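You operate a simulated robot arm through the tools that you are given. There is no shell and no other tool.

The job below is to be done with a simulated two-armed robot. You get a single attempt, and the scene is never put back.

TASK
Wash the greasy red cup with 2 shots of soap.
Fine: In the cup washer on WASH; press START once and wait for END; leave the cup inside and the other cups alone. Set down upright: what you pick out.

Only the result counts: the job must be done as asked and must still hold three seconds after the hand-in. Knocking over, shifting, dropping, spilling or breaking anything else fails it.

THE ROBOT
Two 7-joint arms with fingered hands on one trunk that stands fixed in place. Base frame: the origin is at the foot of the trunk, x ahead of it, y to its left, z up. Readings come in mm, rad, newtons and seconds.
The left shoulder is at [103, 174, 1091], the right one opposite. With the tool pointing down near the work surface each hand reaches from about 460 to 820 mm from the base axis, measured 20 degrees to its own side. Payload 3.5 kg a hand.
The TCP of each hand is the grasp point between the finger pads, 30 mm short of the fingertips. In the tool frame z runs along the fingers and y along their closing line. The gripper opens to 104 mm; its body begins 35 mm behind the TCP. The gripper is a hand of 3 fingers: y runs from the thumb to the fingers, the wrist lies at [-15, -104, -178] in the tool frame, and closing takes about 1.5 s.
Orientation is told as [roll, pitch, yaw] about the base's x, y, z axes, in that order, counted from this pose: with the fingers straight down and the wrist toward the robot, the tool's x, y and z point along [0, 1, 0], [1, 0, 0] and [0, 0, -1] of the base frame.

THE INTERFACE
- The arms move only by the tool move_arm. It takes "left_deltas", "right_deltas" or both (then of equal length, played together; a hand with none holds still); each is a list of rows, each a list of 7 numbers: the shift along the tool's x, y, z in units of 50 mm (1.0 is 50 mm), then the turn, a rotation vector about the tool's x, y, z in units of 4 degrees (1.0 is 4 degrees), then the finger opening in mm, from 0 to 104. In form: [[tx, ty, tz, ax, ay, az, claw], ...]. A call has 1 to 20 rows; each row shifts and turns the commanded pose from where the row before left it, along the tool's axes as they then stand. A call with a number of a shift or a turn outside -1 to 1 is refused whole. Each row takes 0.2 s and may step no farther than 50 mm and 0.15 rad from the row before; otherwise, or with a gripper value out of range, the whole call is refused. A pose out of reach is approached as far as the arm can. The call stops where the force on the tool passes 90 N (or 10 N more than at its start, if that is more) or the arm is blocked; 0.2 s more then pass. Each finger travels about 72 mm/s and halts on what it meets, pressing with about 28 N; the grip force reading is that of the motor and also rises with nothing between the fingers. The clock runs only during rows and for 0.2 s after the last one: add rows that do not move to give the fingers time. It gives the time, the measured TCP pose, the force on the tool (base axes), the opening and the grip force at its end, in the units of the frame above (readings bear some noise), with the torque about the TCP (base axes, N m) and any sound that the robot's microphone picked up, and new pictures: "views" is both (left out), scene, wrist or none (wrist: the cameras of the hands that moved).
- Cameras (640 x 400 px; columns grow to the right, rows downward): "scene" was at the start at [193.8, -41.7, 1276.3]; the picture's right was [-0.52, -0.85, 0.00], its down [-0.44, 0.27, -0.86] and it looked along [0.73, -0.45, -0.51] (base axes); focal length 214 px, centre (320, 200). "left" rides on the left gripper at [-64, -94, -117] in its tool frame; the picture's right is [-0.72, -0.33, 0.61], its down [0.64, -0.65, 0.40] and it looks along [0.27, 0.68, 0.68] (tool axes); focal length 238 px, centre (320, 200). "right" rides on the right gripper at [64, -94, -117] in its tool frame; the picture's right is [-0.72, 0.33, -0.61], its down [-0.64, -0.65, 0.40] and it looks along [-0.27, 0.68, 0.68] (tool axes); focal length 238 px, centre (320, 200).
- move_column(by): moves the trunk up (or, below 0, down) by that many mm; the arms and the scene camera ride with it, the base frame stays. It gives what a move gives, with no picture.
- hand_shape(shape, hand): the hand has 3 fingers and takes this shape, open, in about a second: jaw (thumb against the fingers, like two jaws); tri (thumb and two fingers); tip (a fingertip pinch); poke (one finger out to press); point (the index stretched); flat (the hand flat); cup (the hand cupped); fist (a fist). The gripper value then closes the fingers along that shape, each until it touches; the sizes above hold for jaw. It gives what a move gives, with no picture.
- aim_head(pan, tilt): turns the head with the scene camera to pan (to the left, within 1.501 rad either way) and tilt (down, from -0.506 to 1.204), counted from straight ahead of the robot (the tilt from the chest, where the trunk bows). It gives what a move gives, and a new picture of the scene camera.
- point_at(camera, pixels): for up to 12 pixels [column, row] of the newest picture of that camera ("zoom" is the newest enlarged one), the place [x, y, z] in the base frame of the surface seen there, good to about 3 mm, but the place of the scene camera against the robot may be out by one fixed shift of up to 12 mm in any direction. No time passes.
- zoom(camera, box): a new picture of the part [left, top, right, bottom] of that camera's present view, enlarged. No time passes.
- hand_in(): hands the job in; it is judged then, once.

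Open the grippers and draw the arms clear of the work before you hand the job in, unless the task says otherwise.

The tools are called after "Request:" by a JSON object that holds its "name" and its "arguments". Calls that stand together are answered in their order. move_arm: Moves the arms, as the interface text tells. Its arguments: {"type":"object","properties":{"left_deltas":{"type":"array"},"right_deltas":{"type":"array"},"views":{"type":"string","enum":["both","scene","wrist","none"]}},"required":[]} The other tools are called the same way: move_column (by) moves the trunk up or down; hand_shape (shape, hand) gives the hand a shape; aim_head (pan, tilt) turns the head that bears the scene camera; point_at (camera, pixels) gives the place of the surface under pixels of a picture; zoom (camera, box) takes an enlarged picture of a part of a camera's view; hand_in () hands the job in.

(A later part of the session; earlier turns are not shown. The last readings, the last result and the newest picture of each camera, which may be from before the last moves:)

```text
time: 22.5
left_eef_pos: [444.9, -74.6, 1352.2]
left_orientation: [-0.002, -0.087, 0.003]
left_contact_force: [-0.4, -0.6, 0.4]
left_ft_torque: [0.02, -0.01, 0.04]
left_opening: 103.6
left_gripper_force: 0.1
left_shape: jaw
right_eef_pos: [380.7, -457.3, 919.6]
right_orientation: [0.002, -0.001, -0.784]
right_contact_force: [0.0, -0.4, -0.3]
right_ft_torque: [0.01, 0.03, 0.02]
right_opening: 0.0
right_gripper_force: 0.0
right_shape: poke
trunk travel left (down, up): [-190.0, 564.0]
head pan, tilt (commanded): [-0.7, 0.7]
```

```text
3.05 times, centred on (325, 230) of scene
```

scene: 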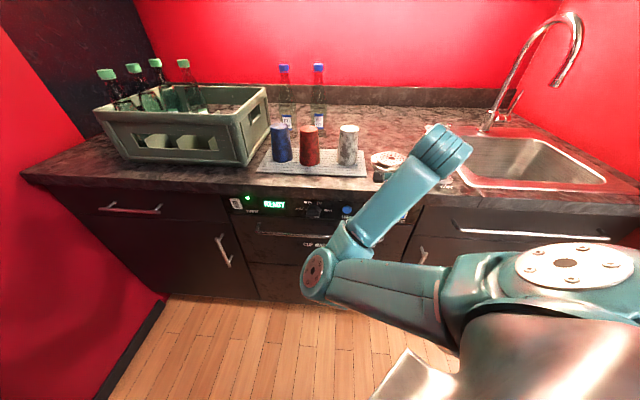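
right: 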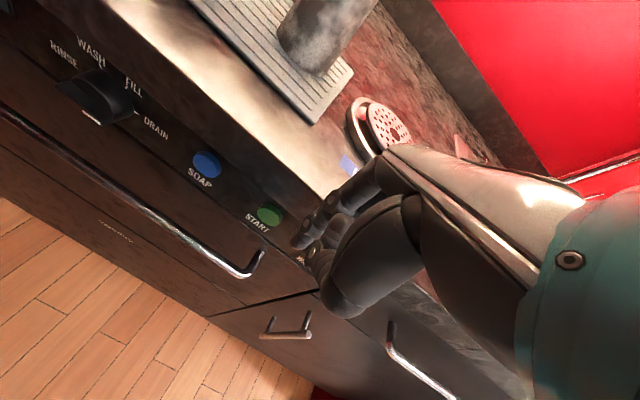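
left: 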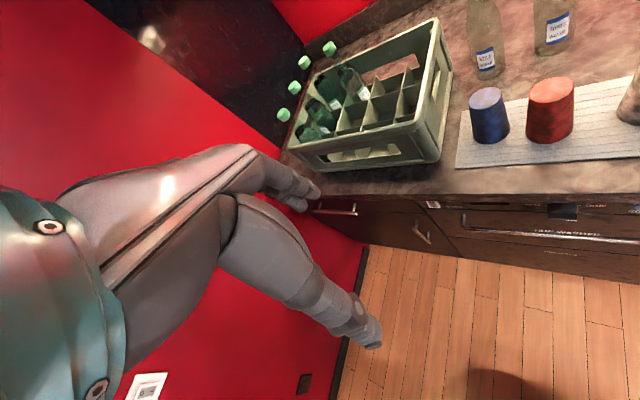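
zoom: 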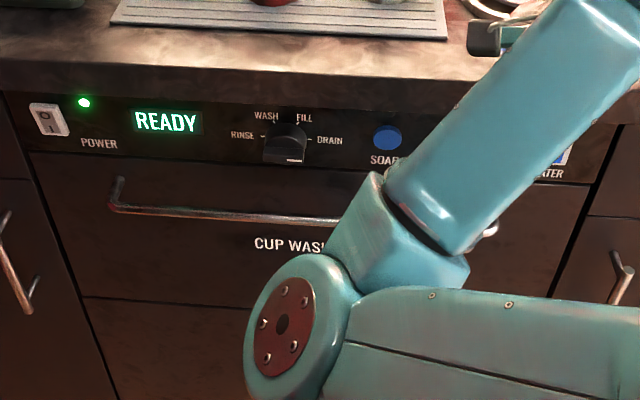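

Everything is clear; the wrist camera shows the drawer bar well, from (60,145) to (245,272). I measure the bar, the knob and the buttons from here.

Request:
{"name": "point_at", "arguments": {"camera": "right", "pixels": [[30, 125], [80, 160], [140, 205], [200, 247], [243, 273], [258, 256], [206, 165], [269, 215], [100, 95], [93, 117], [235, 290], [200, 260]]}}

Request:
{"name": "zoom", "arguments": {"camera": "right", "box": [30, 20, 190, 140]}}

Request:
{"name": "point_at", "arguments": {"camera": "scene", "pixels": [[256, 231], [263, 237], [290, 237], [320, 241], [256, 226], [310, 244], [313, 275], [313, 214], [303, 213], [322, 204]]}}

```text
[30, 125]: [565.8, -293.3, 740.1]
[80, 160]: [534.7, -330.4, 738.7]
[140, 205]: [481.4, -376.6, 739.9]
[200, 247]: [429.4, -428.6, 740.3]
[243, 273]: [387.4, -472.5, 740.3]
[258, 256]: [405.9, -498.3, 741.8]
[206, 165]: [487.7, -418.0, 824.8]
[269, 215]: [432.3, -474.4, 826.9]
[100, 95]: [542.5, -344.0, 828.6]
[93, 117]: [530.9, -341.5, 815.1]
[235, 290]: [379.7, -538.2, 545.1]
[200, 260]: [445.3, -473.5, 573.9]
```

```text
3.33 times, centred on (110, 80) of right
```

zoom: 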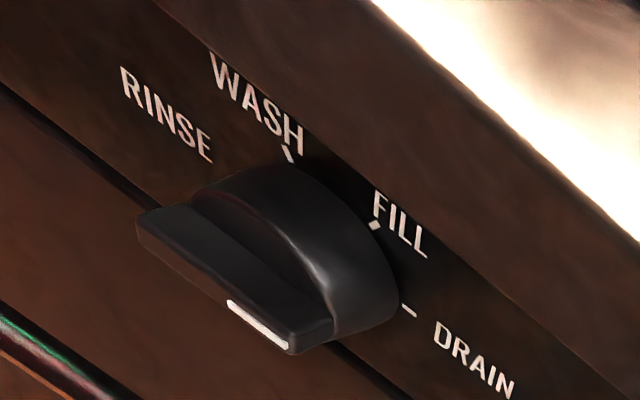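

```text
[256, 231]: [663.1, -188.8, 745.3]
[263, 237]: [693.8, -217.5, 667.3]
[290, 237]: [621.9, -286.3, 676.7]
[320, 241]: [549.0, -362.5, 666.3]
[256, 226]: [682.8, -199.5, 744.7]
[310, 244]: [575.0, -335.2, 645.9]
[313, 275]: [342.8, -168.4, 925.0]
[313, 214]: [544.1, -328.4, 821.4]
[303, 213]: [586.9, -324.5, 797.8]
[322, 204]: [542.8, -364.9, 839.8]
```

The bar lies at u≈608, z≈740 and the knob now points to DRAIN. I raise the right hand and turn it back to yaw 0 to clear its elbow out of the drawer's way before using the left arm on the handle.

Request:
{"name": "move_arm", "arguments": {"right_deltas": [[0, 0, -0.9, 0, 0, 0, 104], [0, 0, -0.9, 0, 0, 0, 104], [0, 0, -0.9, 0, 0, 0, 104], [0, 0, -0.9, 0, 0, 0, 104], [0, 0, -0.9, 0, 0, 0, 104], [0, 0, 0, 0, 0, -0.9375, 104], [0, 0, 0, 0, 0, -0.9375, 104], [0, 0, 0, 0, 0, -0.9375, 104], [0, 0, 0, 0, 0, -0.9375, 104], [0, 0, 0, 0, 0, -0.9375, 104], [0, 0, 0, 0, 0, -0.9375, 104], [0, 0, 0, 0, 0, -0.9375, 104], [0, 0, 0, 0, 0, -0.9375, 104], [0, 0, 0, 0, 0, -0.9375, 104], [0, 0, 0, 0, 0, -0.9375, 104], [0, 0, 0, 0, 0, -0.9375, 104], [0, 0, 0, 0, 0, -0.9375, 104]]}}

Request:
{"name": "hand_shape", "arguments": {"hand": "right", "shape": "jaw"}}

```text
time: 26.1
left_eef_pos: [445.4, -74.4, 1352.6]
left_orientation: [-0.003, -0.089, 0.002]
left_contact_force: [0.4, -0.3, 0.3]
left_ft_torque: [0.01, -0.01, -0.04]
left_opening: 103.6
left_gripper_force: 0.0
left_shape: jaw
right_eef_pos: [383.3, -455.7, 1143.8]
right_orientation: [-0.002, -0.001, 0.003]
right_contact_force: [-1.1, 0.3, 0.2]
right_ft_torque: [-0.04, 0.02, -0.02]
right_opening: 0.0
right_gripper_force: 0.0
right_shape: poke
trunk travel left (down, up): [-190.0, 564.0]
head pan, tilt (commanded): [-0.7, 0.7]
```

scene: 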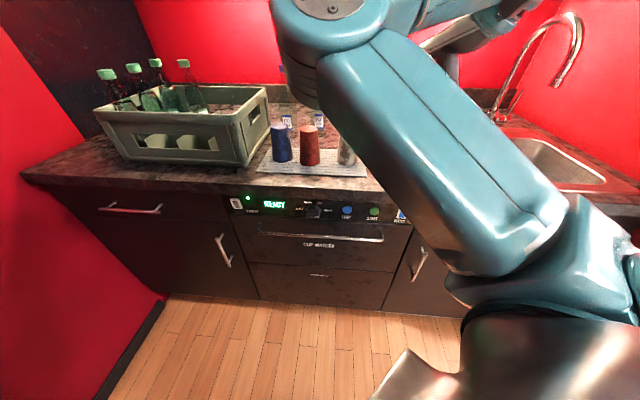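
right: 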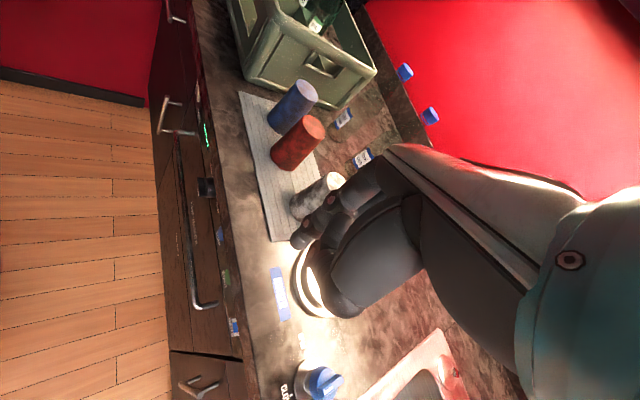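

```text
time: 27.0
left_eef_pos: [446.2, -74.5, 1352.3]
left_orientation: [-0.003, -0.091, 0.001]
left_contact_force: [-0.3, 0.2, 0.7]
left_ft_torque: [0.0, 0.02, -0.01]
left_opening: 103.4
left_gripper_force: 0.2
left_shape: jaw
right_eef_pos: [382.5, -454.7, 1145.0]
right_orientation: [-0.001, -0.001, 0.001]
right_contact_force: [0.0, 0.3, 0.7]
right_ft_torque: [0.01, 0.01, 0.0]
right_opening: 103.8
right_gripper_force: 0.1
right_shape: jaw
trunk travel left (down, up): [-190.0, 564.0]
head pan, tilt (commanded): [-0.7, 0.7]
```

The right elbow now points up in front of the head camera. I measure where the right arm is before routing the left arm.

Request:
{"name": "point_at", "arguments": {"camera": "scene", "pixels": [[330, 40], [300, 60], [390, 100], [440, 180], [480, 250], [450, 30], [330, 8], [500, 20]]}}

Request:
{"name": "aim_head", "arguments": {"pan": -0.3, "tilt": 0.6}}

```text
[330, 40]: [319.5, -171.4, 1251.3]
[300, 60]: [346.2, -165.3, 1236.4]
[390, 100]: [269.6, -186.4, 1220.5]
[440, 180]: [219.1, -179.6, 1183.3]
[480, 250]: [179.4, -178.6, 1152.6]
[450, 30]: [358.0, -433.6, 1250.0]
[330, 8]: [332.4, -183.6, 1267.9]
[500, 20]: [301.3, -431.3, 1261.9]
```

```text
time: 27.8
left_eef_pos: [445.6, -75.1, 1351.7]
left_orientation: [-0.001, -0.088, 0.003]
left_contact_force: [0.9, 0.1, 0.6]
left_ft_torque: [0.04, 0.02, 0.0]
left_opening: 103.5
left_gripper_force: 0.1
left_shape: jaw
right_eef_pos: [381.6, -455.5, 1144.0]
right_orientation: [-0.002, -0.001, 0.001]
right_contact_force: [0.3, 0.2, -1.1]
right_ft_torque: [-0.01, 0.04, 0.03]
right_opening: 103.9
right_gripper_force: 0.2
right_shape: jaw
trunk travel left (down, up): [-190.0, 564.0]
head pan, tilt (commanded): [-0.3, 0.6]
```

scene: 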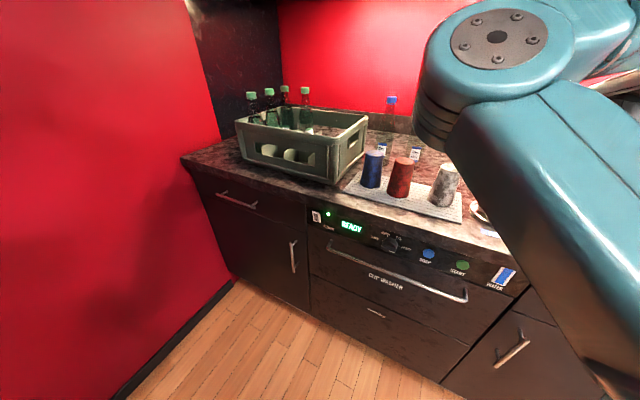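

The right elbow is around (340,-175,1240), 145 mm clear of the left hand's line. I lower the trunk by 100 mm and then bring the left hand down in front of the washer, levelling its pitch.

Request:
{"name": "move_column", "arguments": {"by": -100}}

Request:
{"name": "move_arm", "arguments": {"left_deltas": [[0, 0, 0.9, 0.25, 0, 0, 104], [0, 0, 0.9, 0.25, 0, 0, 104], [0, 0, 0.9, 0.25, 0, 0, 104], [0, 0, 0.9, 0.25, 0, 0, 104], [0, 0, 0.9, 0.27, 0, 0, 104], [0, 0, 0.4, 0, 0, 0.9375, 104], [0, 0, 0.4, 0, 0, 0.9375, 104], [0, 0, 0.4, 0, 0, 0.9375, 104], [0, 0, 0.4, 0, 0, 0.9375, 104], [0, 0, 0.4, 0, 0, 0.9375, 104], [0, 0, 0.4, 0, 0, 0.9375, 104], [0, 0, 0.4, 0, 0, 0.9375, 104], [0, 0, 0.4, 0, 0, 0.9375, 104], [0, 0, 0.4, 0, 0, 0.9375, 104], [0, 0, 0.4, 0, 0, 0.9375, 104], [0, 0, 0.4, 0, 0, 0.9375, 104], [0, 0, 0.4, 0, 0, 0.9375, 104]]}}

```text
time: 29.2
left_eef_pos: [442.9, -74.3, 1253.1]
left_orientation: [0.0, -0.088, 0.002]
left_contact_force: [-0.4, 0.7, -0.5]
left_ft_torque: [-0.03, -0.01, -0.04]
left_opening: 103.8
left_gripper_force: 0.0
left_shape: jaw
right_eef_pos: [381.1, -455.5, 1044.7]
right_orientation: [-0.002, -0.001, 0.002]
right_contact_force: [-0.6, 0.2, -0.7]
right_ft_torque: [0.02, 0.02, -0.01]
right_opening: 104.0
right_gripper_force: 0.1
right_shape: jaw
trunk travel left (down, up): [-90.0, 664.0]
head pan, tilt (commanded): [-0.3, 0.6]
```

```text
time: 32.8
left_eef_pos: [458.2, -76.5, 788.6]
left_orientation: [0.0, -0.002, -0.784]
left_contact_force: [-0.4, 0.2, 0.7]
left_ft_torque: [-0.01, -0.02, 0.04]
left_opening: 103.5
left_gripper_force: 0.1
left_shape: jaw
right_eef_pos: [381.1, -455.5, 1044.9]
right_orientation: [-0.001, 0.0, 0.003]
right_contact_force: [0.3, -0.1, 0.0]
right_ft_torque: [0.01, 0.0, 0.0]
right_opening: 104.0
right_gripper_force: 0.0
right_shape: jaw
trunk travel left (down, up): [-90.0, 664.0]
head pan, tilt (commanded): [-0.3, 0.6]
```

scene: 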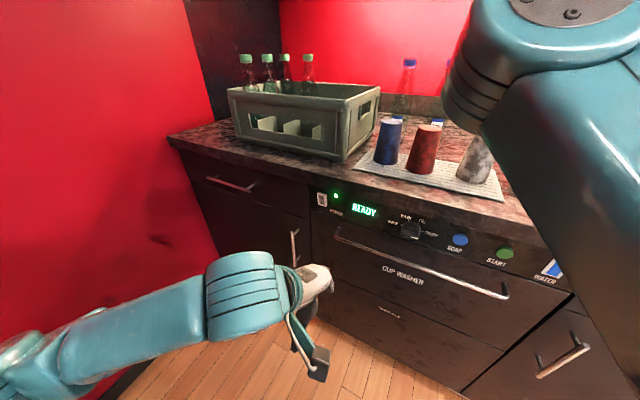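
left: 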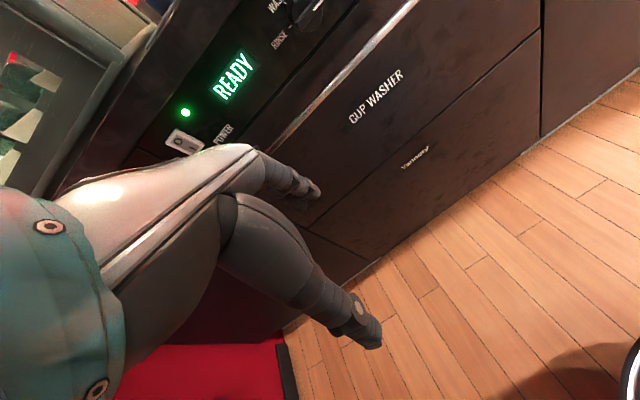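

The left hand is down at u≈378, z≈789 facing the washer. I move it forward and right, then pitch it up by 60° with the jaw at 70 mm.

Request:
{"name": "move_arm", "arguments": {"left_deltas": [[-0.25, 0.7, 0, 0, 0, 0, 90], [-0.25, 0.7, 0, 0, 0, 0, 80], [-0.25, 0.7, 0, 0, 0, 0, 70], [-0.25, 0.7, 0, 0, 0, 0, 70], [0, 0, 0, -1, 0, 0, 70], [0, 0, 0, -1, 0, 0, 70], [0, 0, 0, -1, 0, 0, 70], [0, 0, 0, -1, 0, 0, 70], [0, 0, 0, -1, 0, 0, 70], [0, 0, 0, -1, 0, 0, 70], [0, 0, 0, -1, 0, 0, 70], [0, 0, 0, -1, 0, 0, 70], [0, 0, 0, -1, 0, 0, 70], [0, 0, 0, -1, 0, 0, 70], [0, 0, 0, -1, 0, 0, 70], [0, 0, 0, -1, 0, 0, 70], [0, 0, 0, -1, 0, 0, 70], [0, 0, 0, -1, 0, 0, 70], [0, 0, 0, -1, 0, 0, 70]]}}

```text
time: 36.8
left_eef_pos: [520.7, -209.4, 788.2]
left_orientation: [0.001, -1.049, -0.784]
left_contact_force: [0.1, -0.6, -0.4]
left_ft_torque: [0.0, -0.03, 0.01]
left_opening: 70.4
left_gripper_force: 0.0
left_shape: jaw
right_eef_pos: [382.3, -455.8, 1044.0]
right_orientation: [0.0, 0.0, 0.002]
right_contact_force: [-0.3, 0.6, 0.7]
right_ft_torque: [0.0, 0.01, 0.0]
right_opening: 103.8
right_gripper_force: 0.0
right_shape: jaw
trunk travel left (down, up): [-90.0, 664.0]
head pan, tilt (commanded): [-0.3, 0.6]
```

scene: 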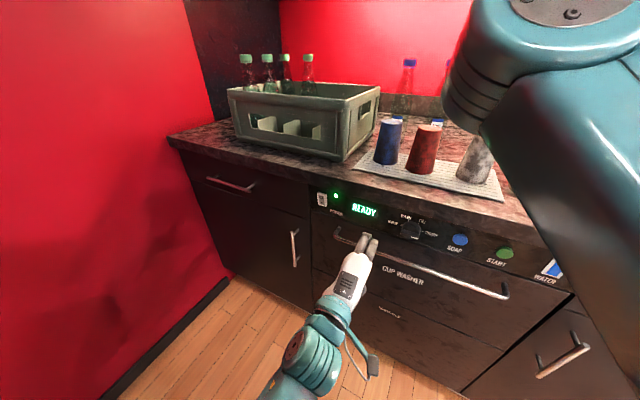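
left: 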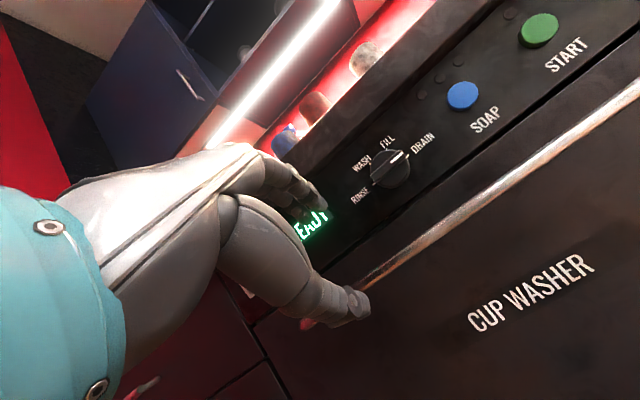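

The left camera shows the bar from (360,290) to (630,95) and the knob pointing at DRAIN. I measure the bar and knob with this camera.

Request:
{"name": "point_at", "arguments": {"camera": "left", "pixels": [[400, 265], [440, 237], [480, 208], [560, 148], [399, 155], [390, 172], [362, 318], [325, 200], [300, 185], [462, 95]]}}

Request:
{"name": "zoom", "arguments": {"camera": "left", "box": [330, 110, 470, 230]}}

Request:
{"name": "zoom", "arguments": {"camera": "left", "box": [220, 140, 420, 340]}}

```text
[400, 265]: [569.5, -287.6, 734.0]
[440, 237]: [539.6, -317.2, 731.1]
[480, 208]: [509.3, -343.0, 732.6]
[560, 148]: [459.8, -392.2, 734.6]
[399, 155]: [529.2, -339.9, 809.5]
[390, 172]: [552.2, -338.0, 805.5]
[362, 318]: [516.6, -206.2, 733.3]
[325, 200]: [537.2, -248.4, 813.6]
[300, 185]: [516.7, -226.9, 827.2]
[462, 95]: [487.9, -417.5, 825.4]
```

```text
3.33 times, centred on (400, 170) of left
```

zoom: 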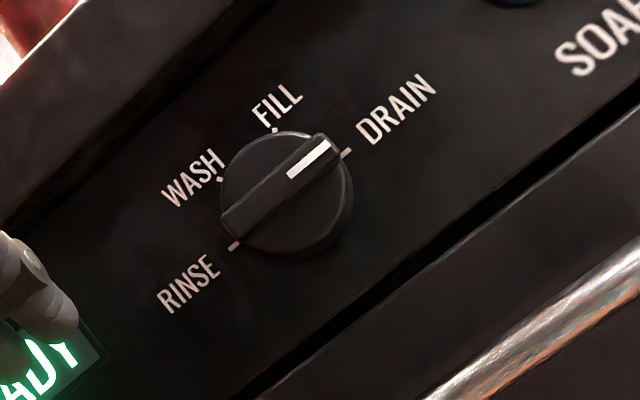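

```text
2.00 times, centred on (320, 240) of left
```

zoom: 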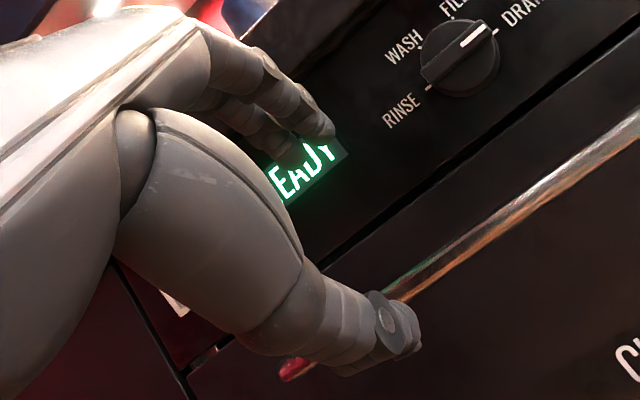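

The bar centre is about u=609, z=737. I close the jaw to 44 mm and slide the left hand along its tool axis so that the bar enters between thumb and fingers near the tips.

Request:
{"name": "move_arm", "arguments": {"left_deltas": [[0, 0.0073, 0, 0, 0, 0, 44], [0, 0.0073, 0, 0, 0, 0, 44], [0, 0.0073, 0.3, 0, 0, 0, 44], [0, 0.0073, 0.3, 0, 0, 0, 44], [0, 0.0073, 0.3, 0, 0, 0, 44], [0, 0.0073, 0.3, 0, 0, 0, 44], [0, 0, 0.3, 0, 0, 0, 44]]}}

Request:
{"name": "zoom", "arguments": {"camera": "left", "box": [220, 140, 420, 340]}}

Request:
{"name": "zoom", "arguments": {"camera": "scene", "box": [310, 180, 460, 300]}}

```text
time: 38.6
left_eef_pos: [584.0, -208.9, 695.7]
left_orientation: [0.154, -0.96, -0.88]
left_contact_force: [0.5, -0.1, 0.1]
left_ft_torque: [0.01, 0.0, 0.02]
left_opening: 44.2
left_gripper_force: 0.1
left_shape: jaw
right_eef_pos: [381.8, -454.5, 1044.0]
right_orientation: [-0.002, -0.001, 0.002]
right_contact_force: [0.0, 0.1, -0.4]
right_ft_torque: [0.0, -0.01, -0.02]
right_opening: 104.0
right_gripper_force: 0.0
right_shape: jaw
trunk travel left (down, up): [-90.0, 664.0]
head pan, tilt (commanded): [-0.3, 0.6]
stopped in row 7 (left hand): the arm was blocked; the commanded pose is now the measured one
```

scene: 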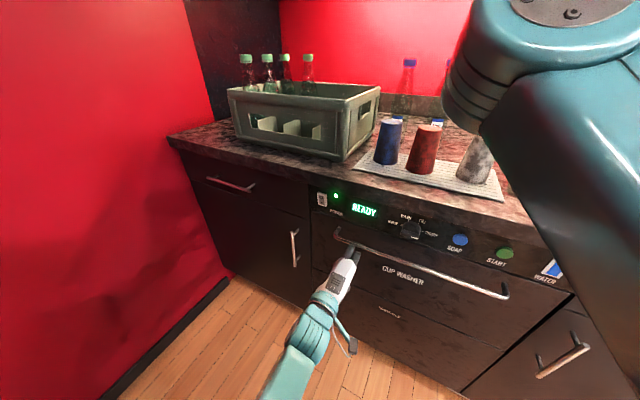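
left: 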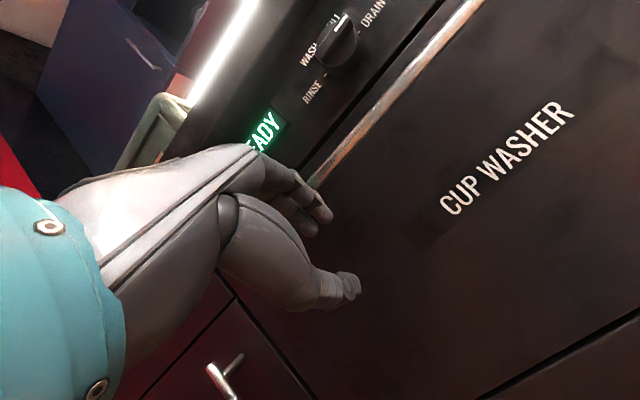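

```text
2.00 times, centred on (320, 240) of left
```

zoom: 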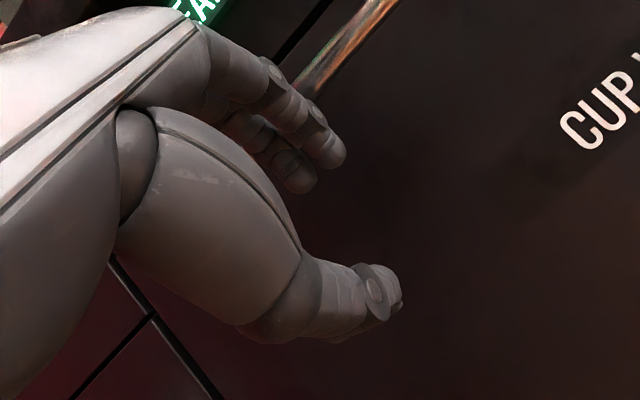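

```text
3.33 times, centred on (385, 240) of scene
```

zoom: 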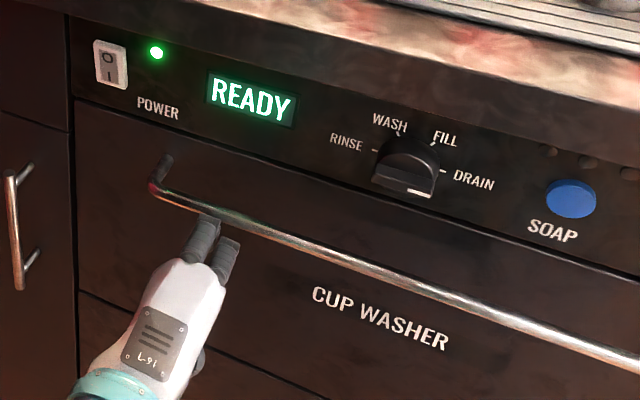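

The left arm was blocked and the hand slid under the bar (TCP now z≈696, turned slightly). I look down with the head to see what the left arm touched.

Request:
{"name": "aim_head", "arguments": {"pan": 0.1, "tilt": 1.15}}

```text
time: 39.5
left_eef_pos: [584.0, -209.4, 695.5]
left_orientation: [0.155, -0.96, -0.88]
left_contact_force: [0.5, 0.2, -0.6]
left_ft_torque: [-0.01, 0.02, -0.01]
left_opening: 44.4
left_gripper_force: 0.0
left_shape: jaw
right_eef_pos: [381.8, -455.2, 1044.6]
right_orientation: [-0.003, 0.001, 0.003]
right_contact_force: [-0.6, 0.3, -0.6]
right_ft_torque: [0.0, 0.01, 0.02]
right_opening: 103.9
right_gripper_force: 0.0
right_shape: jaw
trunk travel left (down, up): [-90.0, 664.0]
head pan, tilt (commanded): [0.099, 1.15]
```

scene: 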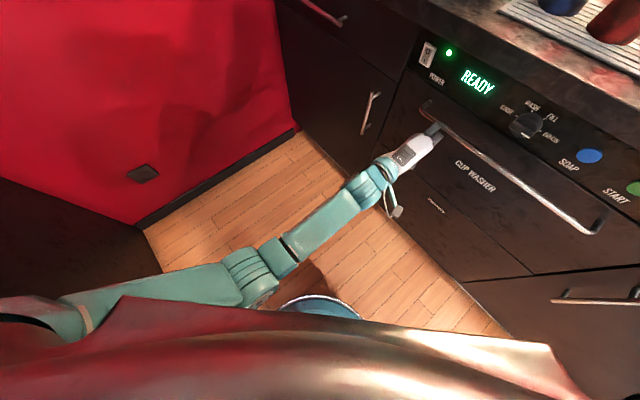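

The left arm looks rather stretched. I measure its elbow and wrist positions to understand the limit.

Request:
{"name": "point_at", "arguments": {"camera": "scene", "pixels": [[262, 270], [285, 255], [245, 270], [372, 185], [340, 205], [160, 285], [80, 310], [320, 305], [395, 210], [430, 130], [310, 240], [440, 120]]}}

```text
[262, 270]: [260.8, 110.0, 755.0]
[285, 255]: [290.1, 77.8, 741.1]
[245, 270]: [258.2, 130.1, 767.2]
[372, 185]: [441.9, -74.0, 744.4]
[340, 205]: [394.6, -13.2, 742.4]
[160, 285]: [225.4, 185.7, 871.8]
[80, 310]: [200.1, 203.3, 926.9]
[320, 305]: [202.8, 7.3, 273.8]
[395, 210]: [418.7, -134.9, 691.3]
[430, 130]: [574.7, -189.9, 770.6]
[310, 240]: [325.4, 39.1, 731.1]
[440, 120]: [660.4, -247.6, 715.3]
```

The elbow bend is about 120°, so reach is not the limit; something else made the hand deviate left and down. I back off, restore the orientation and position, then retry in small steps.

Request:
{"name": "move_arm", "arguments": {"left_deltas": [[0, -0.49, -0.76, 0, 0, 0, 44], [-0.3, 0.48, -0.31, -0.59, -0.55, -0.44, 44], [-0.3, 0.48, -0.31, -0.59, -0.55, -0.44, 44], [-0.3, 0.48, -0.31, 0, 0, 0, 44], [0, 0, 0, 0, 0, 0, 44]]}}

```text
time: 40.7
left_eef_pos: [522.7, -203.7, 771.9]
left_orientation: [0.053, -1.035, -0.831]
left_contact_force: [0.3, 0.0, 0.1]
left_ft_torque: [0.0, 0.0, 0.0]
left_opening: 44.5
left_gripper_force: 0.1
left_shape: jaw
right_eef_pos: [382.0, -455.7, 1045.5]
right_orientation: [-0.003, 0.0, 0.002]
right_contact_force: [0.6, -1.0, 0.1]
right_ft_torque: [0.0, 0.03, -0.03]
right_opening: 103.8
right_gripper_force: 0.0
right_shape: jaw
trunk travel left (down, up): [-90.0, 664.0]
head pan, tilt (commanded): [0.099, 1.15]
```

scene: 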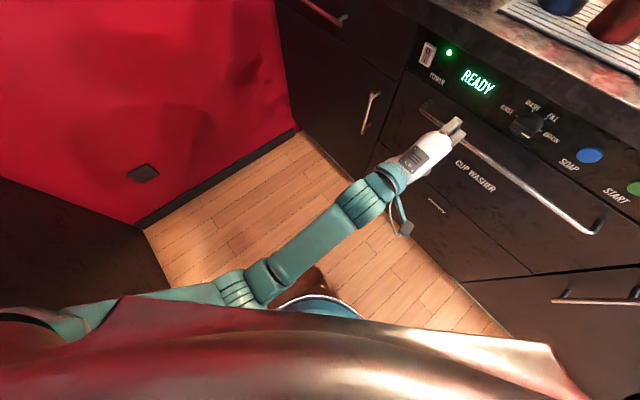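
left: 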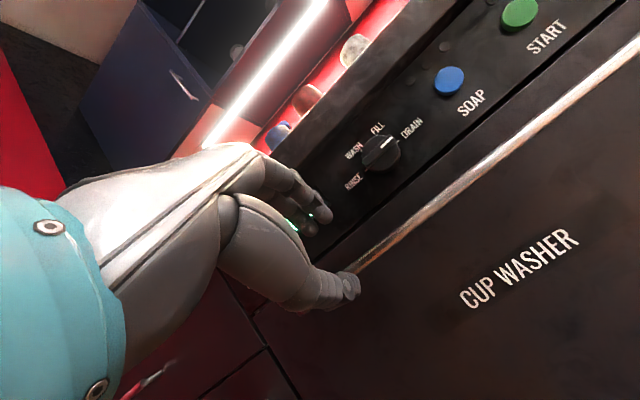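

The hand is back at u≈514, z≈772. I correct the small orientation error, shift up 17 mm along tool y, and advance only 30 mm to check tracking.

Request:
{"name": "move_arm", "arguments": {"left_deltas": [[0, 0.18, 0, -0.16, -0.21, -0.33, 44], [0, 0.17, 0, 0, 0, 0, 44], [0, 0, 0.2, 0, 0, 0, 44], [0, 0, 0.2, 0, 0, 0, 44], [0, 0, 0.2, 0, 0, 0, 44], [0, 0, 0, 0, 0, 0, 44]]}}

```text
time: 42.3
left_eef_pos: [549.1, -204.2, 734.0]
left_orientation: [0.075, -0.986, -0.833]
left_contact_force: [-0.7, -0.6, -0.4]
left_ft_torque: [0.01, 0.02, 0.0]
left_opening: 44.2
left_gripper_force: 0.0
left_shape: jaw
right_eef_pos: [382.2, -455.5, 1044.7]
right_orientation: [-0.002, 0.001, 0.004]
right_contact_force: [-0.7, 0.7, -0.1]
right_ft_torque: [-0.01, 0.0, 0.0]
right_opening: 104.0
right_gripper_force: 0.1
right_shape: jaw
trunk travel left (down, up): [-90.0, 664.0]
head pan, tilt (commanded): [0.099, 1.15]
stopped in row 6 (left hand): the arm was blocked; the commanded pose is now the measured one
```

scene: 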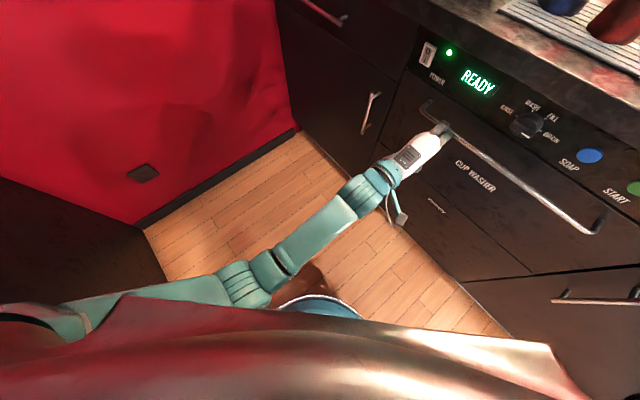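
left: 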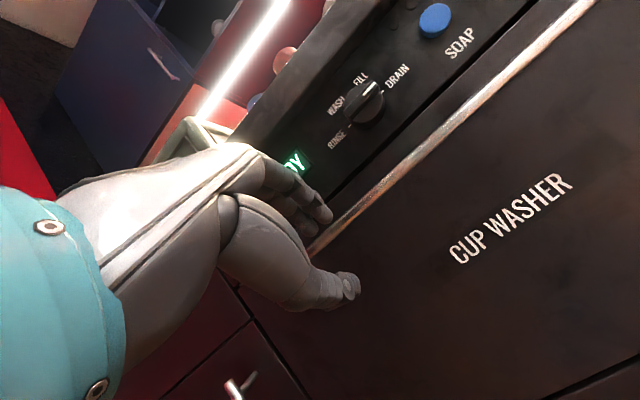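

Blocked again well short of the bar: it behaves like a wrist limit at this trunk height. I raise the right hand a bit, lower the trunk by the remaining 90 mm, and then re-approach with a flatter 45° pitch.

Request:
{"name": "move_arm", "arguments": {"right_deltas": [[0, 0, -0.5, 0, 0, 0, 104], [0, 0, -0.5, 0, 0, 0, 104], [0, 0, -0.5, 0, 0, 0, 104], [0, 0, -0.5, 0, 0, 0, 104]], "left_deltas": [[0, -0.25, -0.43, 0, 0, 0, 44], [0, 0, 0, 0.967, -0.165, -0.09, 44], [0, 0, 0, 0.967, -0.165, -0.09, 44], [0, 0, 0, 0.967, -0.165, -0.09, 44]], "views": "none"}}

Request:
{"name": "move_column", "arguments": {"by": -90}}

```text
time: 43.3
left_eef_pos: [531.4, -187.7, 736.2]
left_orientation: [0.004, -0.785, -0.785]
left_contact_force: [-0.7, 1.1, 0.9]
left_ft_torque: [-0.01, 0.02, 0.02]
left_opening: 44.1
left_gripper_force: 0.0
left_shape: jaw
right_eef_pos: [382.4, -453.7, 1144.7]
right_orientation: [-0.002, 0.0, 0.003]
right_contact_force: [0.2, 0.0, 0.1]
right_ft_torque: [0.01, 0.0, 0.01]
right_opening: 103.6
right_gripper_force: 0.1
right_shape: jaw
trunk travel left (down, up): [-90.0, 664.0]
head pan, tilt (commanded): [0.099, 1.15]
```

```text
time: 44.6
left_eef_pos: [534.5, -184.4, 648.1]
left_orientation: [0.025, -0.784, -0.797]
left_contact_force: [-0.4, 0.6, 0.1]
left_ft_torque: [0.01, -0.04, 0.04]
left_opening: 44.2
left_gripper_force: 0.2
left_shape: jaw
right_eef_pos: [381.1, -454.9, 1054.8]
right_orientation: [-0.001, -0.002, 0.001]
right_contact_force: [-0.3, 0.4, 0.4]
right_ft_torque: [0.02, 0.02, 0.0]
right_opening: 104.1
right_gripper_force: 0.2
right_shape: jaw
trunk travel left (down, up): [0.0, 754.0]
head pan, tilt (commanded): [0.099, 1.15]
```

The left hand was slightly twisted while the trunk went down, so something may be touching the left arm. I look at the arm with the head again.

Request:
{"name": "aim_head", "arguments": {"pan": 0.35, "tilt": 1.2}}

```text
time: 45.4
left_eef_pos: [533.8, -187.1, 643.9]
left_orientation: [0.021, -0.781, -0.8]
left_contact_force: [0.5, -0.8, -0.2]
left_ft_torque: [0.01, 0.01, -0.02]
left_opening: 44.3
left_gripper_force: 0.1
left_shape: jaw
right_eef_pos: [381.8, -455.5, 1053.4]
right_orientation: [-0.003, 0.001, 0.002]
right_contact_force: [-0.4, 0.7, -0.6]
right_ft_torque: [0.03, -0.02, 0.01]
right_opening: 103.7
right_gripper_force: 0.1
right_shape: jaw
trunk travel left (down, up): [0.0, 754.0]
head pan, tilt (commanded): [0.351, 1.201]
```

scene: 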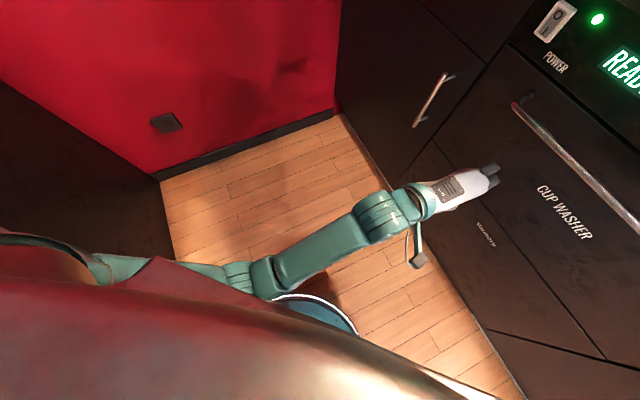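

I measure the elbow and the round blue object beside it.

Request:
{"name": "point_at", "arguments": {"camera": "scene", "pixels": [[262, 272], [240, 270], [300, 298], [330, 315], [345, 325], [200, 270], [120, 265], [380, 215], [420, 200], [310, 265]]}}

```text
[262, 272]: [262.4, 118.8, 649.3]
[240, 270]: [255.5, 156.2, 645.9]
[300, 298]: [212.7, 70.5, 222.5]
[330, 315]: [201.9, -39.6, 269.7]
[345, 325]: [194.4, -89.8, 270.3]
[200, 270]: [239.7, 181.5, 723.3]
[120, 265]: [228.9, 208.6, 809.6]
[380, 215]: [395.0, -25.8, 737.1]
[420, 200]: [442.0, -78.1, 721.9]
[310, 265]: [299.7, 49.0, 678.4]
```

Nothing is touching the elbow (z≈600). I raise the left hand to the pre-grasp point along the bar's approach line (u≈561, z≈785) with the jaw at 38 mm.

Request:
{"name": "move_arm", "arguments": {"left_deltas": [[-0.067, 0.452, -0.212, 0, 0, 0, 38], [-0.067, 0.452, -0.212, 0, 0, 0, 38], [-0.067, 0.452, -0.212, 0, 0, 0, 38], [-0.067, 0.452, -0.212, 0, 0, 0, 38], [-0.067, 0.452, -0.212, 0, 0, 0, 38], [-0.067, 0.452, -0.212, 0, 0, 0, 38], [0, 0, 0, 0, 0, 0, 38]]}}

```text
time: 47.0
left_eef_pos: [553.1, -239.4, 787.6]
left_orientation: [0.001, -0.784, -0.784]
left_contact_force: [0.8, 0.3, 0.3]
left_ft_torque: [-0.02, -0.05, -0.01]
left_opening: 38.2
left_gripper_force: 0.0
left_shape: jaw
right_eef_pos: [383.2, -455.9, 1054.5]
right_orientation: [-0.002, 0.0, 0.002]
right_contact_force: [-0.8, -0.4, 0.6]
right_ft_torque: [0.0, -0.03, -0.01]
right_opening: 103.9
right_gripper_force: 0.0
right_shape: jaw
trunk travel left (down, up): [0.0, 754.0]
head pan, tilt (commanded): [0.351, 1.201]
```

scene: 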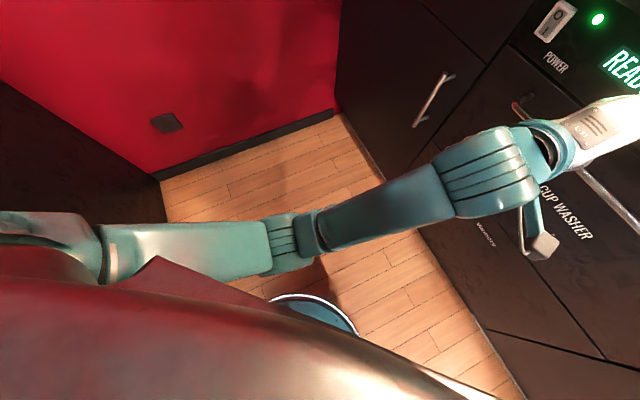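
left: 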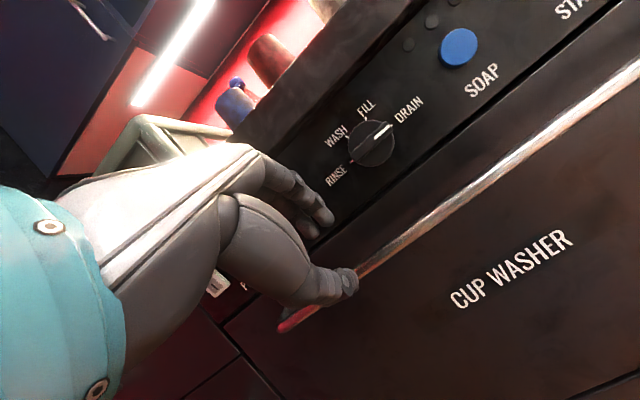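

Tracking is exact now. I re-measure the bar in this closer left view before sliding onto it.

Request:
{"name": "point_at", "arguments": {"camera": "left", "pixels": [[370, 263], [400, 240], [402, 244], [440, 212], [480, 182], [398, 236], [330, 215], [345, 285]]}}

Request:
{"name": "zoom", "arguments": {"camera": "left", "box": [260, 160, 460, 340]}}

```text
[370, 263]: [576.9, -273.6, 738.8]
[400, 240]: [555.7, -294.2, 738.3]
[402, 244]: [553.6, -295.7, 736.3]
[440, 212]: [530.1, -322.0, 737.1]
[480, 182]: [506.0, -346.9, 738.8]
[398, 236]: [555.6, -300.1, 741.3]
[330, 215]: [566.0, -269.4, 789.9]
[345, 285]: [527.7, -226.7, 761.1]
```

```text
2.22 times, centred on (360, 250) of left
```

zoom: 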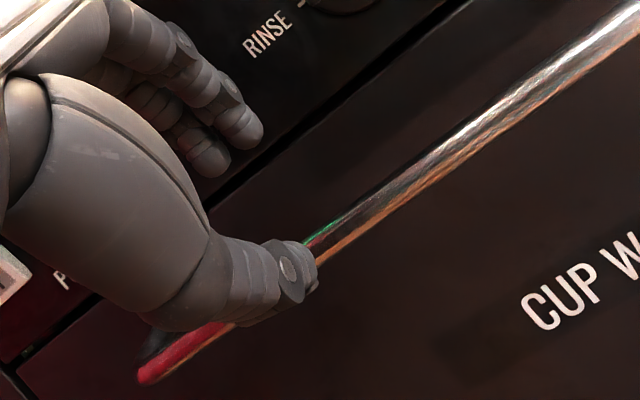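

Bar centre is ≈ (u 607, z 735.5), 70 mm ahead along tool z and 4 mm below the axis. I slide 50 mm along the tool axis and check before closing.

Request:
{"name": "move_arm", "arguments": {"left_deltas": [[0, -0.0156, 0.2, 0, 0, 0, 38], [0, -0.0156, 0.2, 0, 0, 0, 38], [0, -0.0156, 0.2, 0, 0, 0, 38], [0, -0.0156, 0.2, 0, 0, 0, 38], [0, -0.0156, 0.2, 0, 0, 0, 38], [0, 0, 0, 0, 0, 0, 38]]}}

Request:
{"name": "zoom", "arguments": {"camera": "left", "box": [260, 160, 460, 340]}}

```text
time: 48.4
left_eef_pos: [575.2, -262.1, 749.3]
left_orientation: [0.003, -0.786, -0.786]
left_contact_force: [0.8, 0.4, -1.2]
left_ft_torque: [-0.01, -0.01, 0.01]
left_opening: 38.0
left_gripper_force: 0.0
left_shape: jaw
right_eef_pos: [382.3, -455.2, 1056.0]
right_orientation: [-0.002, 0.001, 0.003]
right_contact_force: [0.0, 0.2, -0.9]
right_ft_torque: [0.0, 0.01, 0.01]
right_opening: 104.1
right_gripper_force: 0.1
right_shape: jaw
trunk travel left (down, up): [0.0, 754.0]
head pan, tilt (commanded): [0.351, 1.201]
```

scene: 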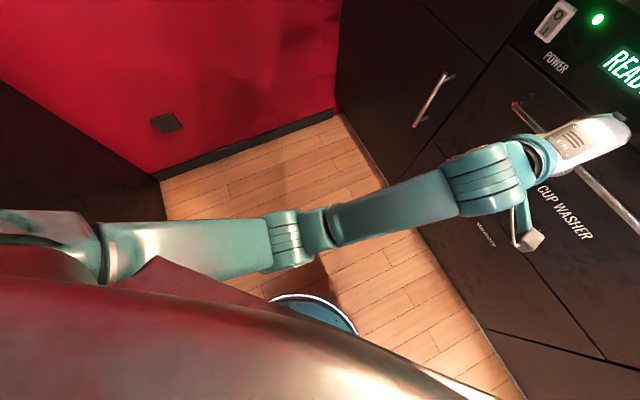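
left: 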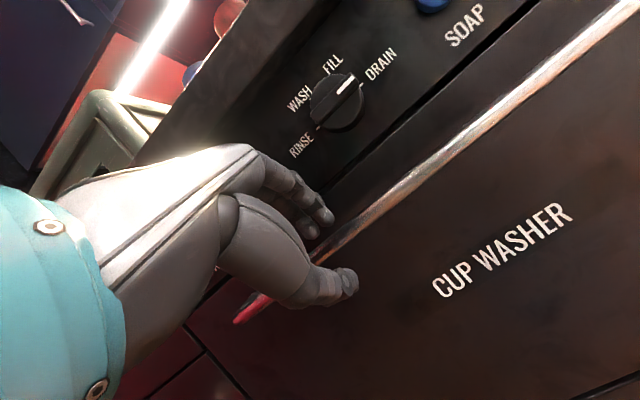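

```text
2.22 times, centred on (360, 250) of left
```

zoom: 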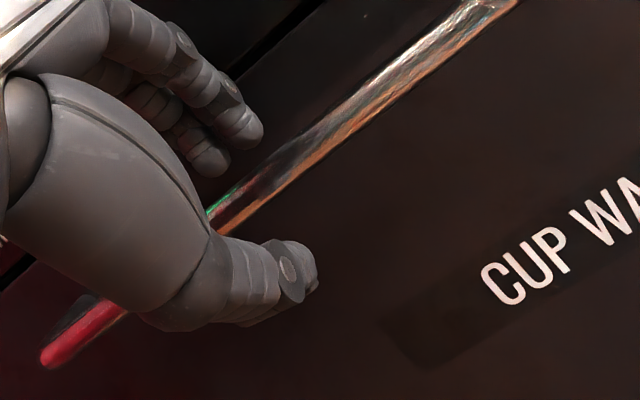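

The bar is between the fingers (above) and the thumb (below). I close the left hand on it.

Request:
{"name": "move_arm", "arguments": {"left_deltas": [[0, 0, 0, 0, 0, 0, 20], [0, 0, 0, 0, 0, 0, 10], [0, 0, 0, 0, 0, 0, 4], [0, 0, 0, 0, 0, 0, 4], [0, 0, 0, 0, 0, 0, 4]]}}

Request:
{"name": "zoom", "arguments": {"camera": "left", "box": [260, 160, 460, 340]}}

```text
time: 49.5
left_eef_pos: [576.2, -262.3, 748.3]
left_orientation: [0.003, -0.782, -0.786]
left_contact_force: [1.4, -2.1, -0.8]
left_ft_torque: [-0.01, -0.04, -0.07]
left_opening: 6.9
left_gripper_force: 27.6
left_shape: jaw
right_eef_pos: [382.1, -455.4, 1053.4]
right_orientation: [-0.003, 0.0, 0.002]
right_contact_force: [-0.2, 0.0, -0.2]
right_ft_torque: [-0.02, 0.0, -0.03]
right_opening: 103.9
right_gripper_force: 0.0
right_shape: jaw
trunk travel left (down, up): [0.0, 754.0]
head pan, tilt (commanded): [0.351, 1.201]
```

scene: 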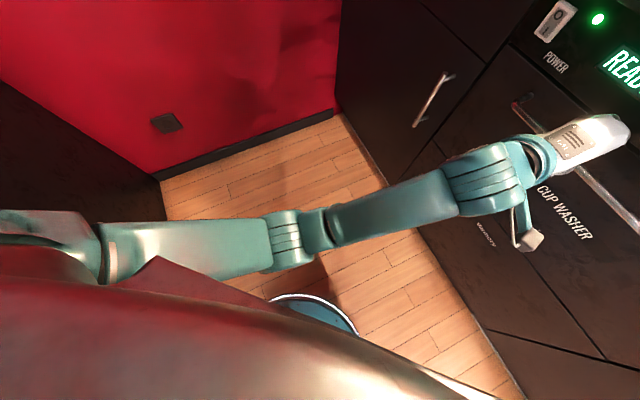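
left: 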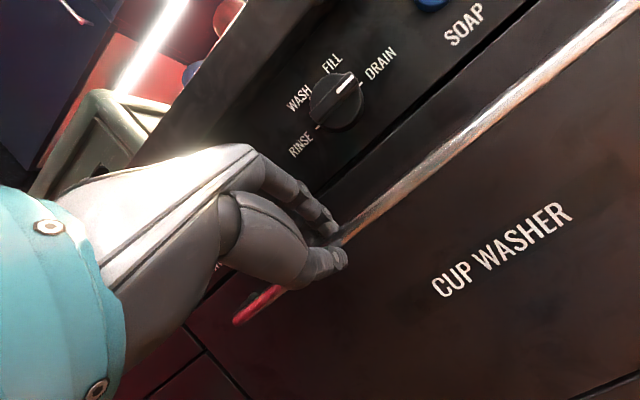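

```text
2.22 times, centred on (360, 250) of left
```

zoom: 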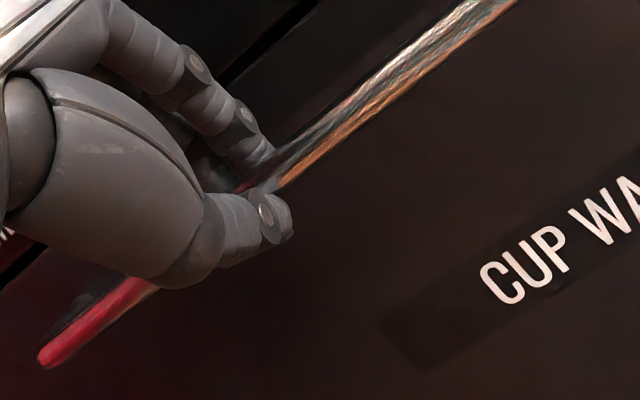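

The bar is gripped (opening 6.9 mm, 27.6 N). I pull straight back along -u in small steps and watch whether the drawer slides or tips.

Request:
{"name": "move_arm", "arguments": {"left_deltas": [[0, -0.14, -0.14, 0, 0, 0, 0], [0, -0.14, -0.14, 0, 0, 0, 0], [0, -0.212, -0.212, 0, 0, 0, 0], [0, -0.212, -0.212, 0, 0, 0, 0], [0, -0.212, -0.212, 0, 0, 0, 0]]}}

```text
time: 50.8
left_eef_pos: [531.7, -215.8, 749.5]
left_orientation: [0.012, -0.782, -0.792]
left_contact_force: [-10.7, -8.4, -7.5]
left_ft_torque: [-0.01, 0.22, -0.27]
left_opening: 6.5
left_gripper_force: 28.4
left_shape: jaw
right_eef_pos: [381.6, -456.4, 1053.9]
right_orientation: [0.001, 0.0, 0.003]
right_contact_force: [-0.5, -0.7, 0.1]
right_ft_torque: [-0.01, -0.04, -0.02]
right_opening: 103.9
right_gripper_force: 0.1
right_shape: jaw
trunk travel left (down, up): [0.0, 754.0]
head pan, tilt (commanded): [0.351, 1.201]
```

scene: 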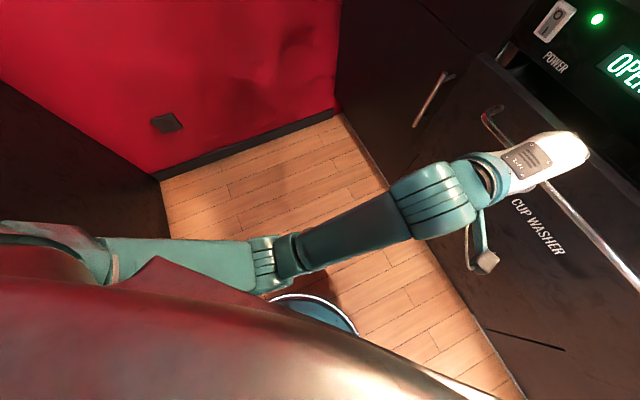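
left: 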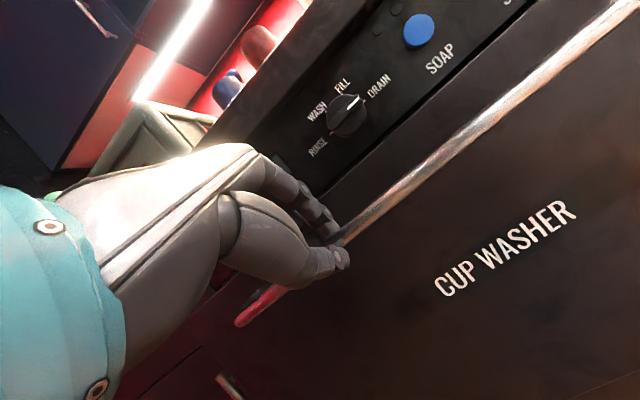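

The drawer slides straight and the display says OPEN. I keep pulling another ~120 mm.

Request:
{"name": "move_arm", "arguments": {"left_deltas": [[0, -0.212, -0.212, 0, 0, 0, 0], [0, -0.212, -0.212, 0, 0, 0, 0], [0, -0.212, -0.212, 0, 0, 0, 0], [0, -0.212, -0.212, 0, 0, 0, 0], [0, -0.212, -0.212, 0, 0, 0, 0], [0, -0.212, -0.212, 0, 0, 0, 0], [0, -0.212, -0.212, 0, 0, 0, 0], [0, -0.212, -0.212, 0, 0, 0, 0]]}}

Request:
{"name": "aim_head", "arguments": {"pan": -0.4, "tilt": 1.0}}

```text
time: 52.8
left_eef_pos: [472.4, -118.3, 732.8]
left_orientation: [0.036, -0.741, -0.745]
left_contact_force: [-0.4, -0.6, -2.9]
left_ft_torque: [-0.02, -0.01, 0.0]
left_opening: 5.6
left_gripper_force: 28.1
left_shape: jaw
right_eef_pos: [382.2, -455.3, 1054.2]
right_orientation: [0.0, 0.001, 0.002]
right_contact_force: [0.1, 1.0, -0.4]
right_ft_torque: [0.03, -0.03, 0.03]
right_opening: 103.9
right_gripper_force: 0.1
right_shape: jaw
trunk travel left (down, up): [0.0, 754.0]
head pan, tilt (commanded): [0.351, 1.201]
stopped in row 8 (left hand): the arm was blocked; the commanded pose is now the measured one
```

scene: 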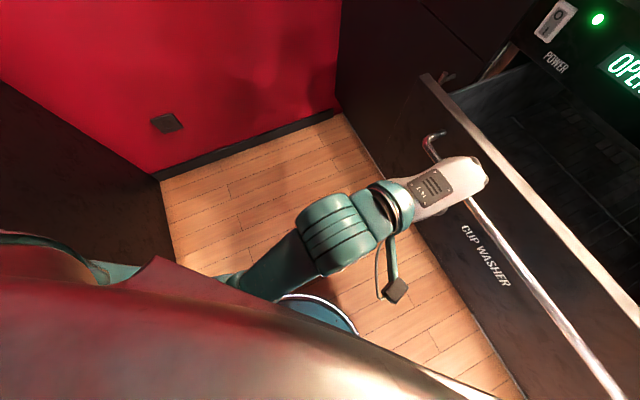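
left: 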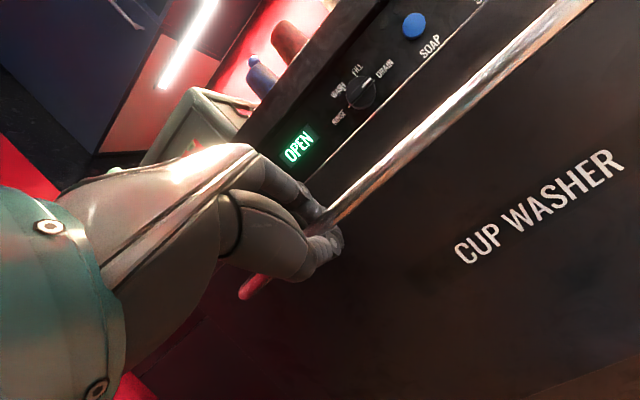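

```text
time: 53.9
left_eef_pos: [472.3, -119.3, 734.1]
left_orientation: [0.035, -0.744, -0.745]
left_contact_force: [-0.5, -1.5, -2.6]
left_ft_torque: [0.0, 0.0, 0.01]
left_opening: 5.7
left_gripper_force: 28.0
left_shape: jaw
right_eef_pos: [382.8, -455.6, 1054.3]
right_orientation: [-0.004, 0.0, 0.002]
right_contact_force: [0.2, -0.4, -0.9]
right_ft_torque: [-0.02, 0.03, 0.01]
right_opening: 104.0
right_gripper_force: 0.1
right_shape: jaw
trunk travel left (down, up): [0.0, 754.0]
head pan, tilt (commanded): [-0.4, 1.0]
```

scene: 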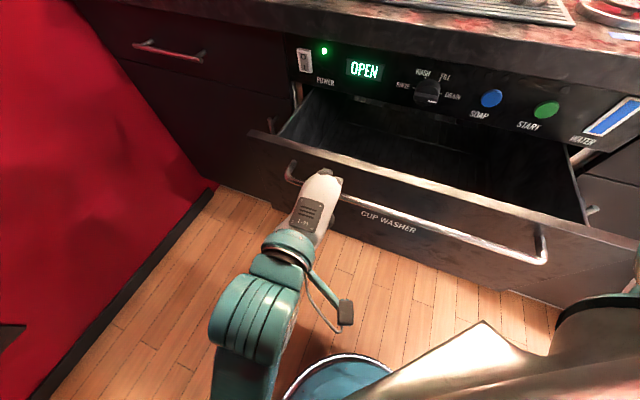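

The drawer is out by about 175 mm. I zoom into its interior.

Request:
{"name": "zoom", "arguments": {"camera": "scene", "box": [250, 70, 600, 250]}}

Request:
{"name": "point_at", "arguments": {"camera": "scene", "pixels": [[340, 130], [400, 150], [450, 140], [480, 170], [520, 190], [400, 178], [560, 180], [320, 110], [330, 150], [440, 115], [530, 215], [500, 150]]}}

Request:
{"name": "zoom", "arguments": {"camera": "right", "box": [0, 0, 640, 400]}}

```text
1.83 times, centred on (425, 160) of scene
```

zoom: 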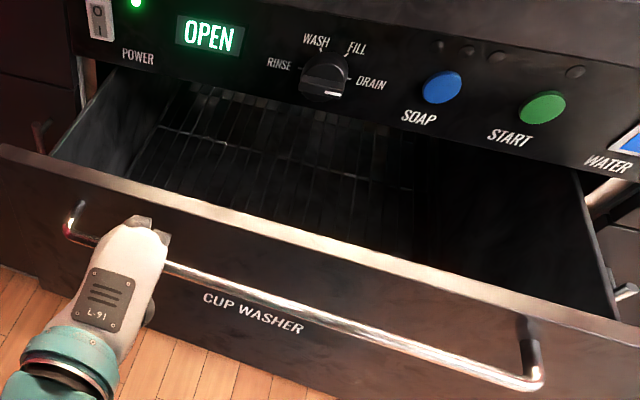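

```text
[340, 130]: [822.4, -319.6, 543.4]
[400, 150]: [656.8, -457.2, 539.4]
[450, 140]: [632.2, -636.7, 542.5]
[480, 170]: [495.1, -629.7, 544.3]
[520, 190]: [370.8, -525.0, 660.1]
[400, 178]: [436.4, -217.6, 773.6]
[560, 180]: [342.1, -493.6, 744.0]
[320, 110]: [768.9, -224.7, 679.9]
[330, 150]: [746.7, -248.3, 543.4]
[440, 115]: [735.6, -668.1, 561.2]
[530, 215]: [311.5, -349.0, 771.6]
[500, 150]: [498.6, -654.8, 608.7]
```

```text
1.00 times, centred on (320, 200) of right (not enlarged: the box is as wide or as high as the picture)
```

zoom: 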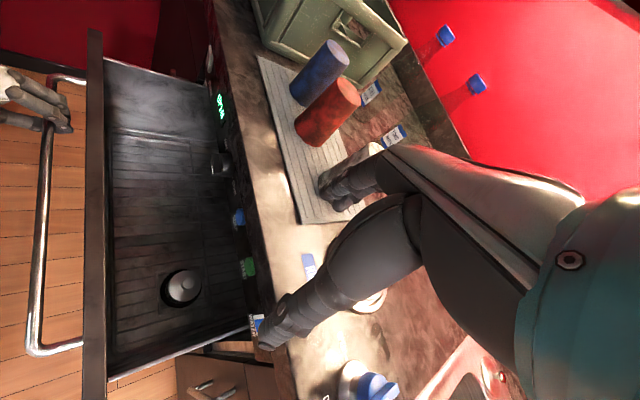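

The drawer is deep (rack at z≈543) and there is something round inside at (183,288) of the right camera picture. I zoom in on it and the rack.

Request:
{"name": "zoom", "arguments": {"camera": "right", "box": [90, 230, 260, 350]}}

Request:
{"name": "zoom", "arguments": {"camera": "right", "box": [80, 40, 260, 240]}}

```text
3.33 times, centred on (175, 290) of right
```

zoom: 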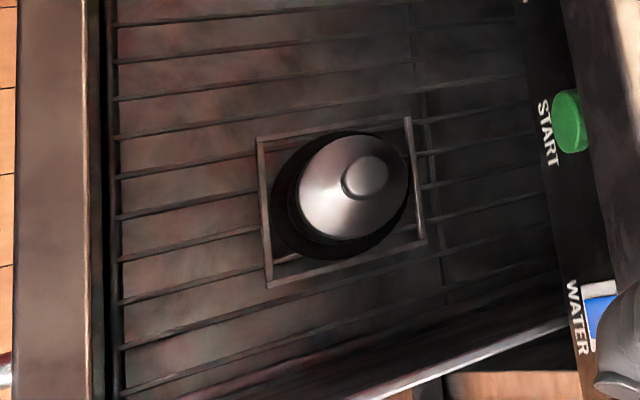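

```text
2.00 times, centred on (170, 140) of right
```

zoom: 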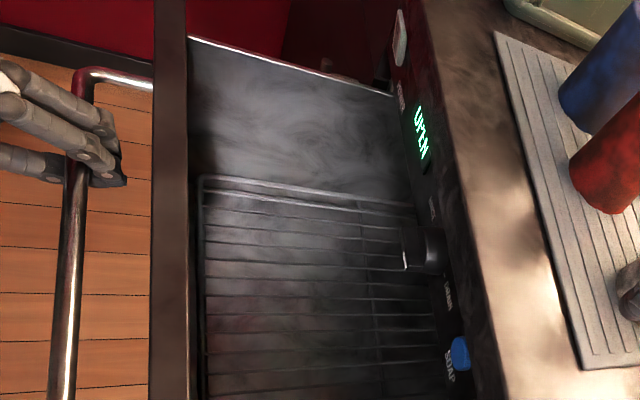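

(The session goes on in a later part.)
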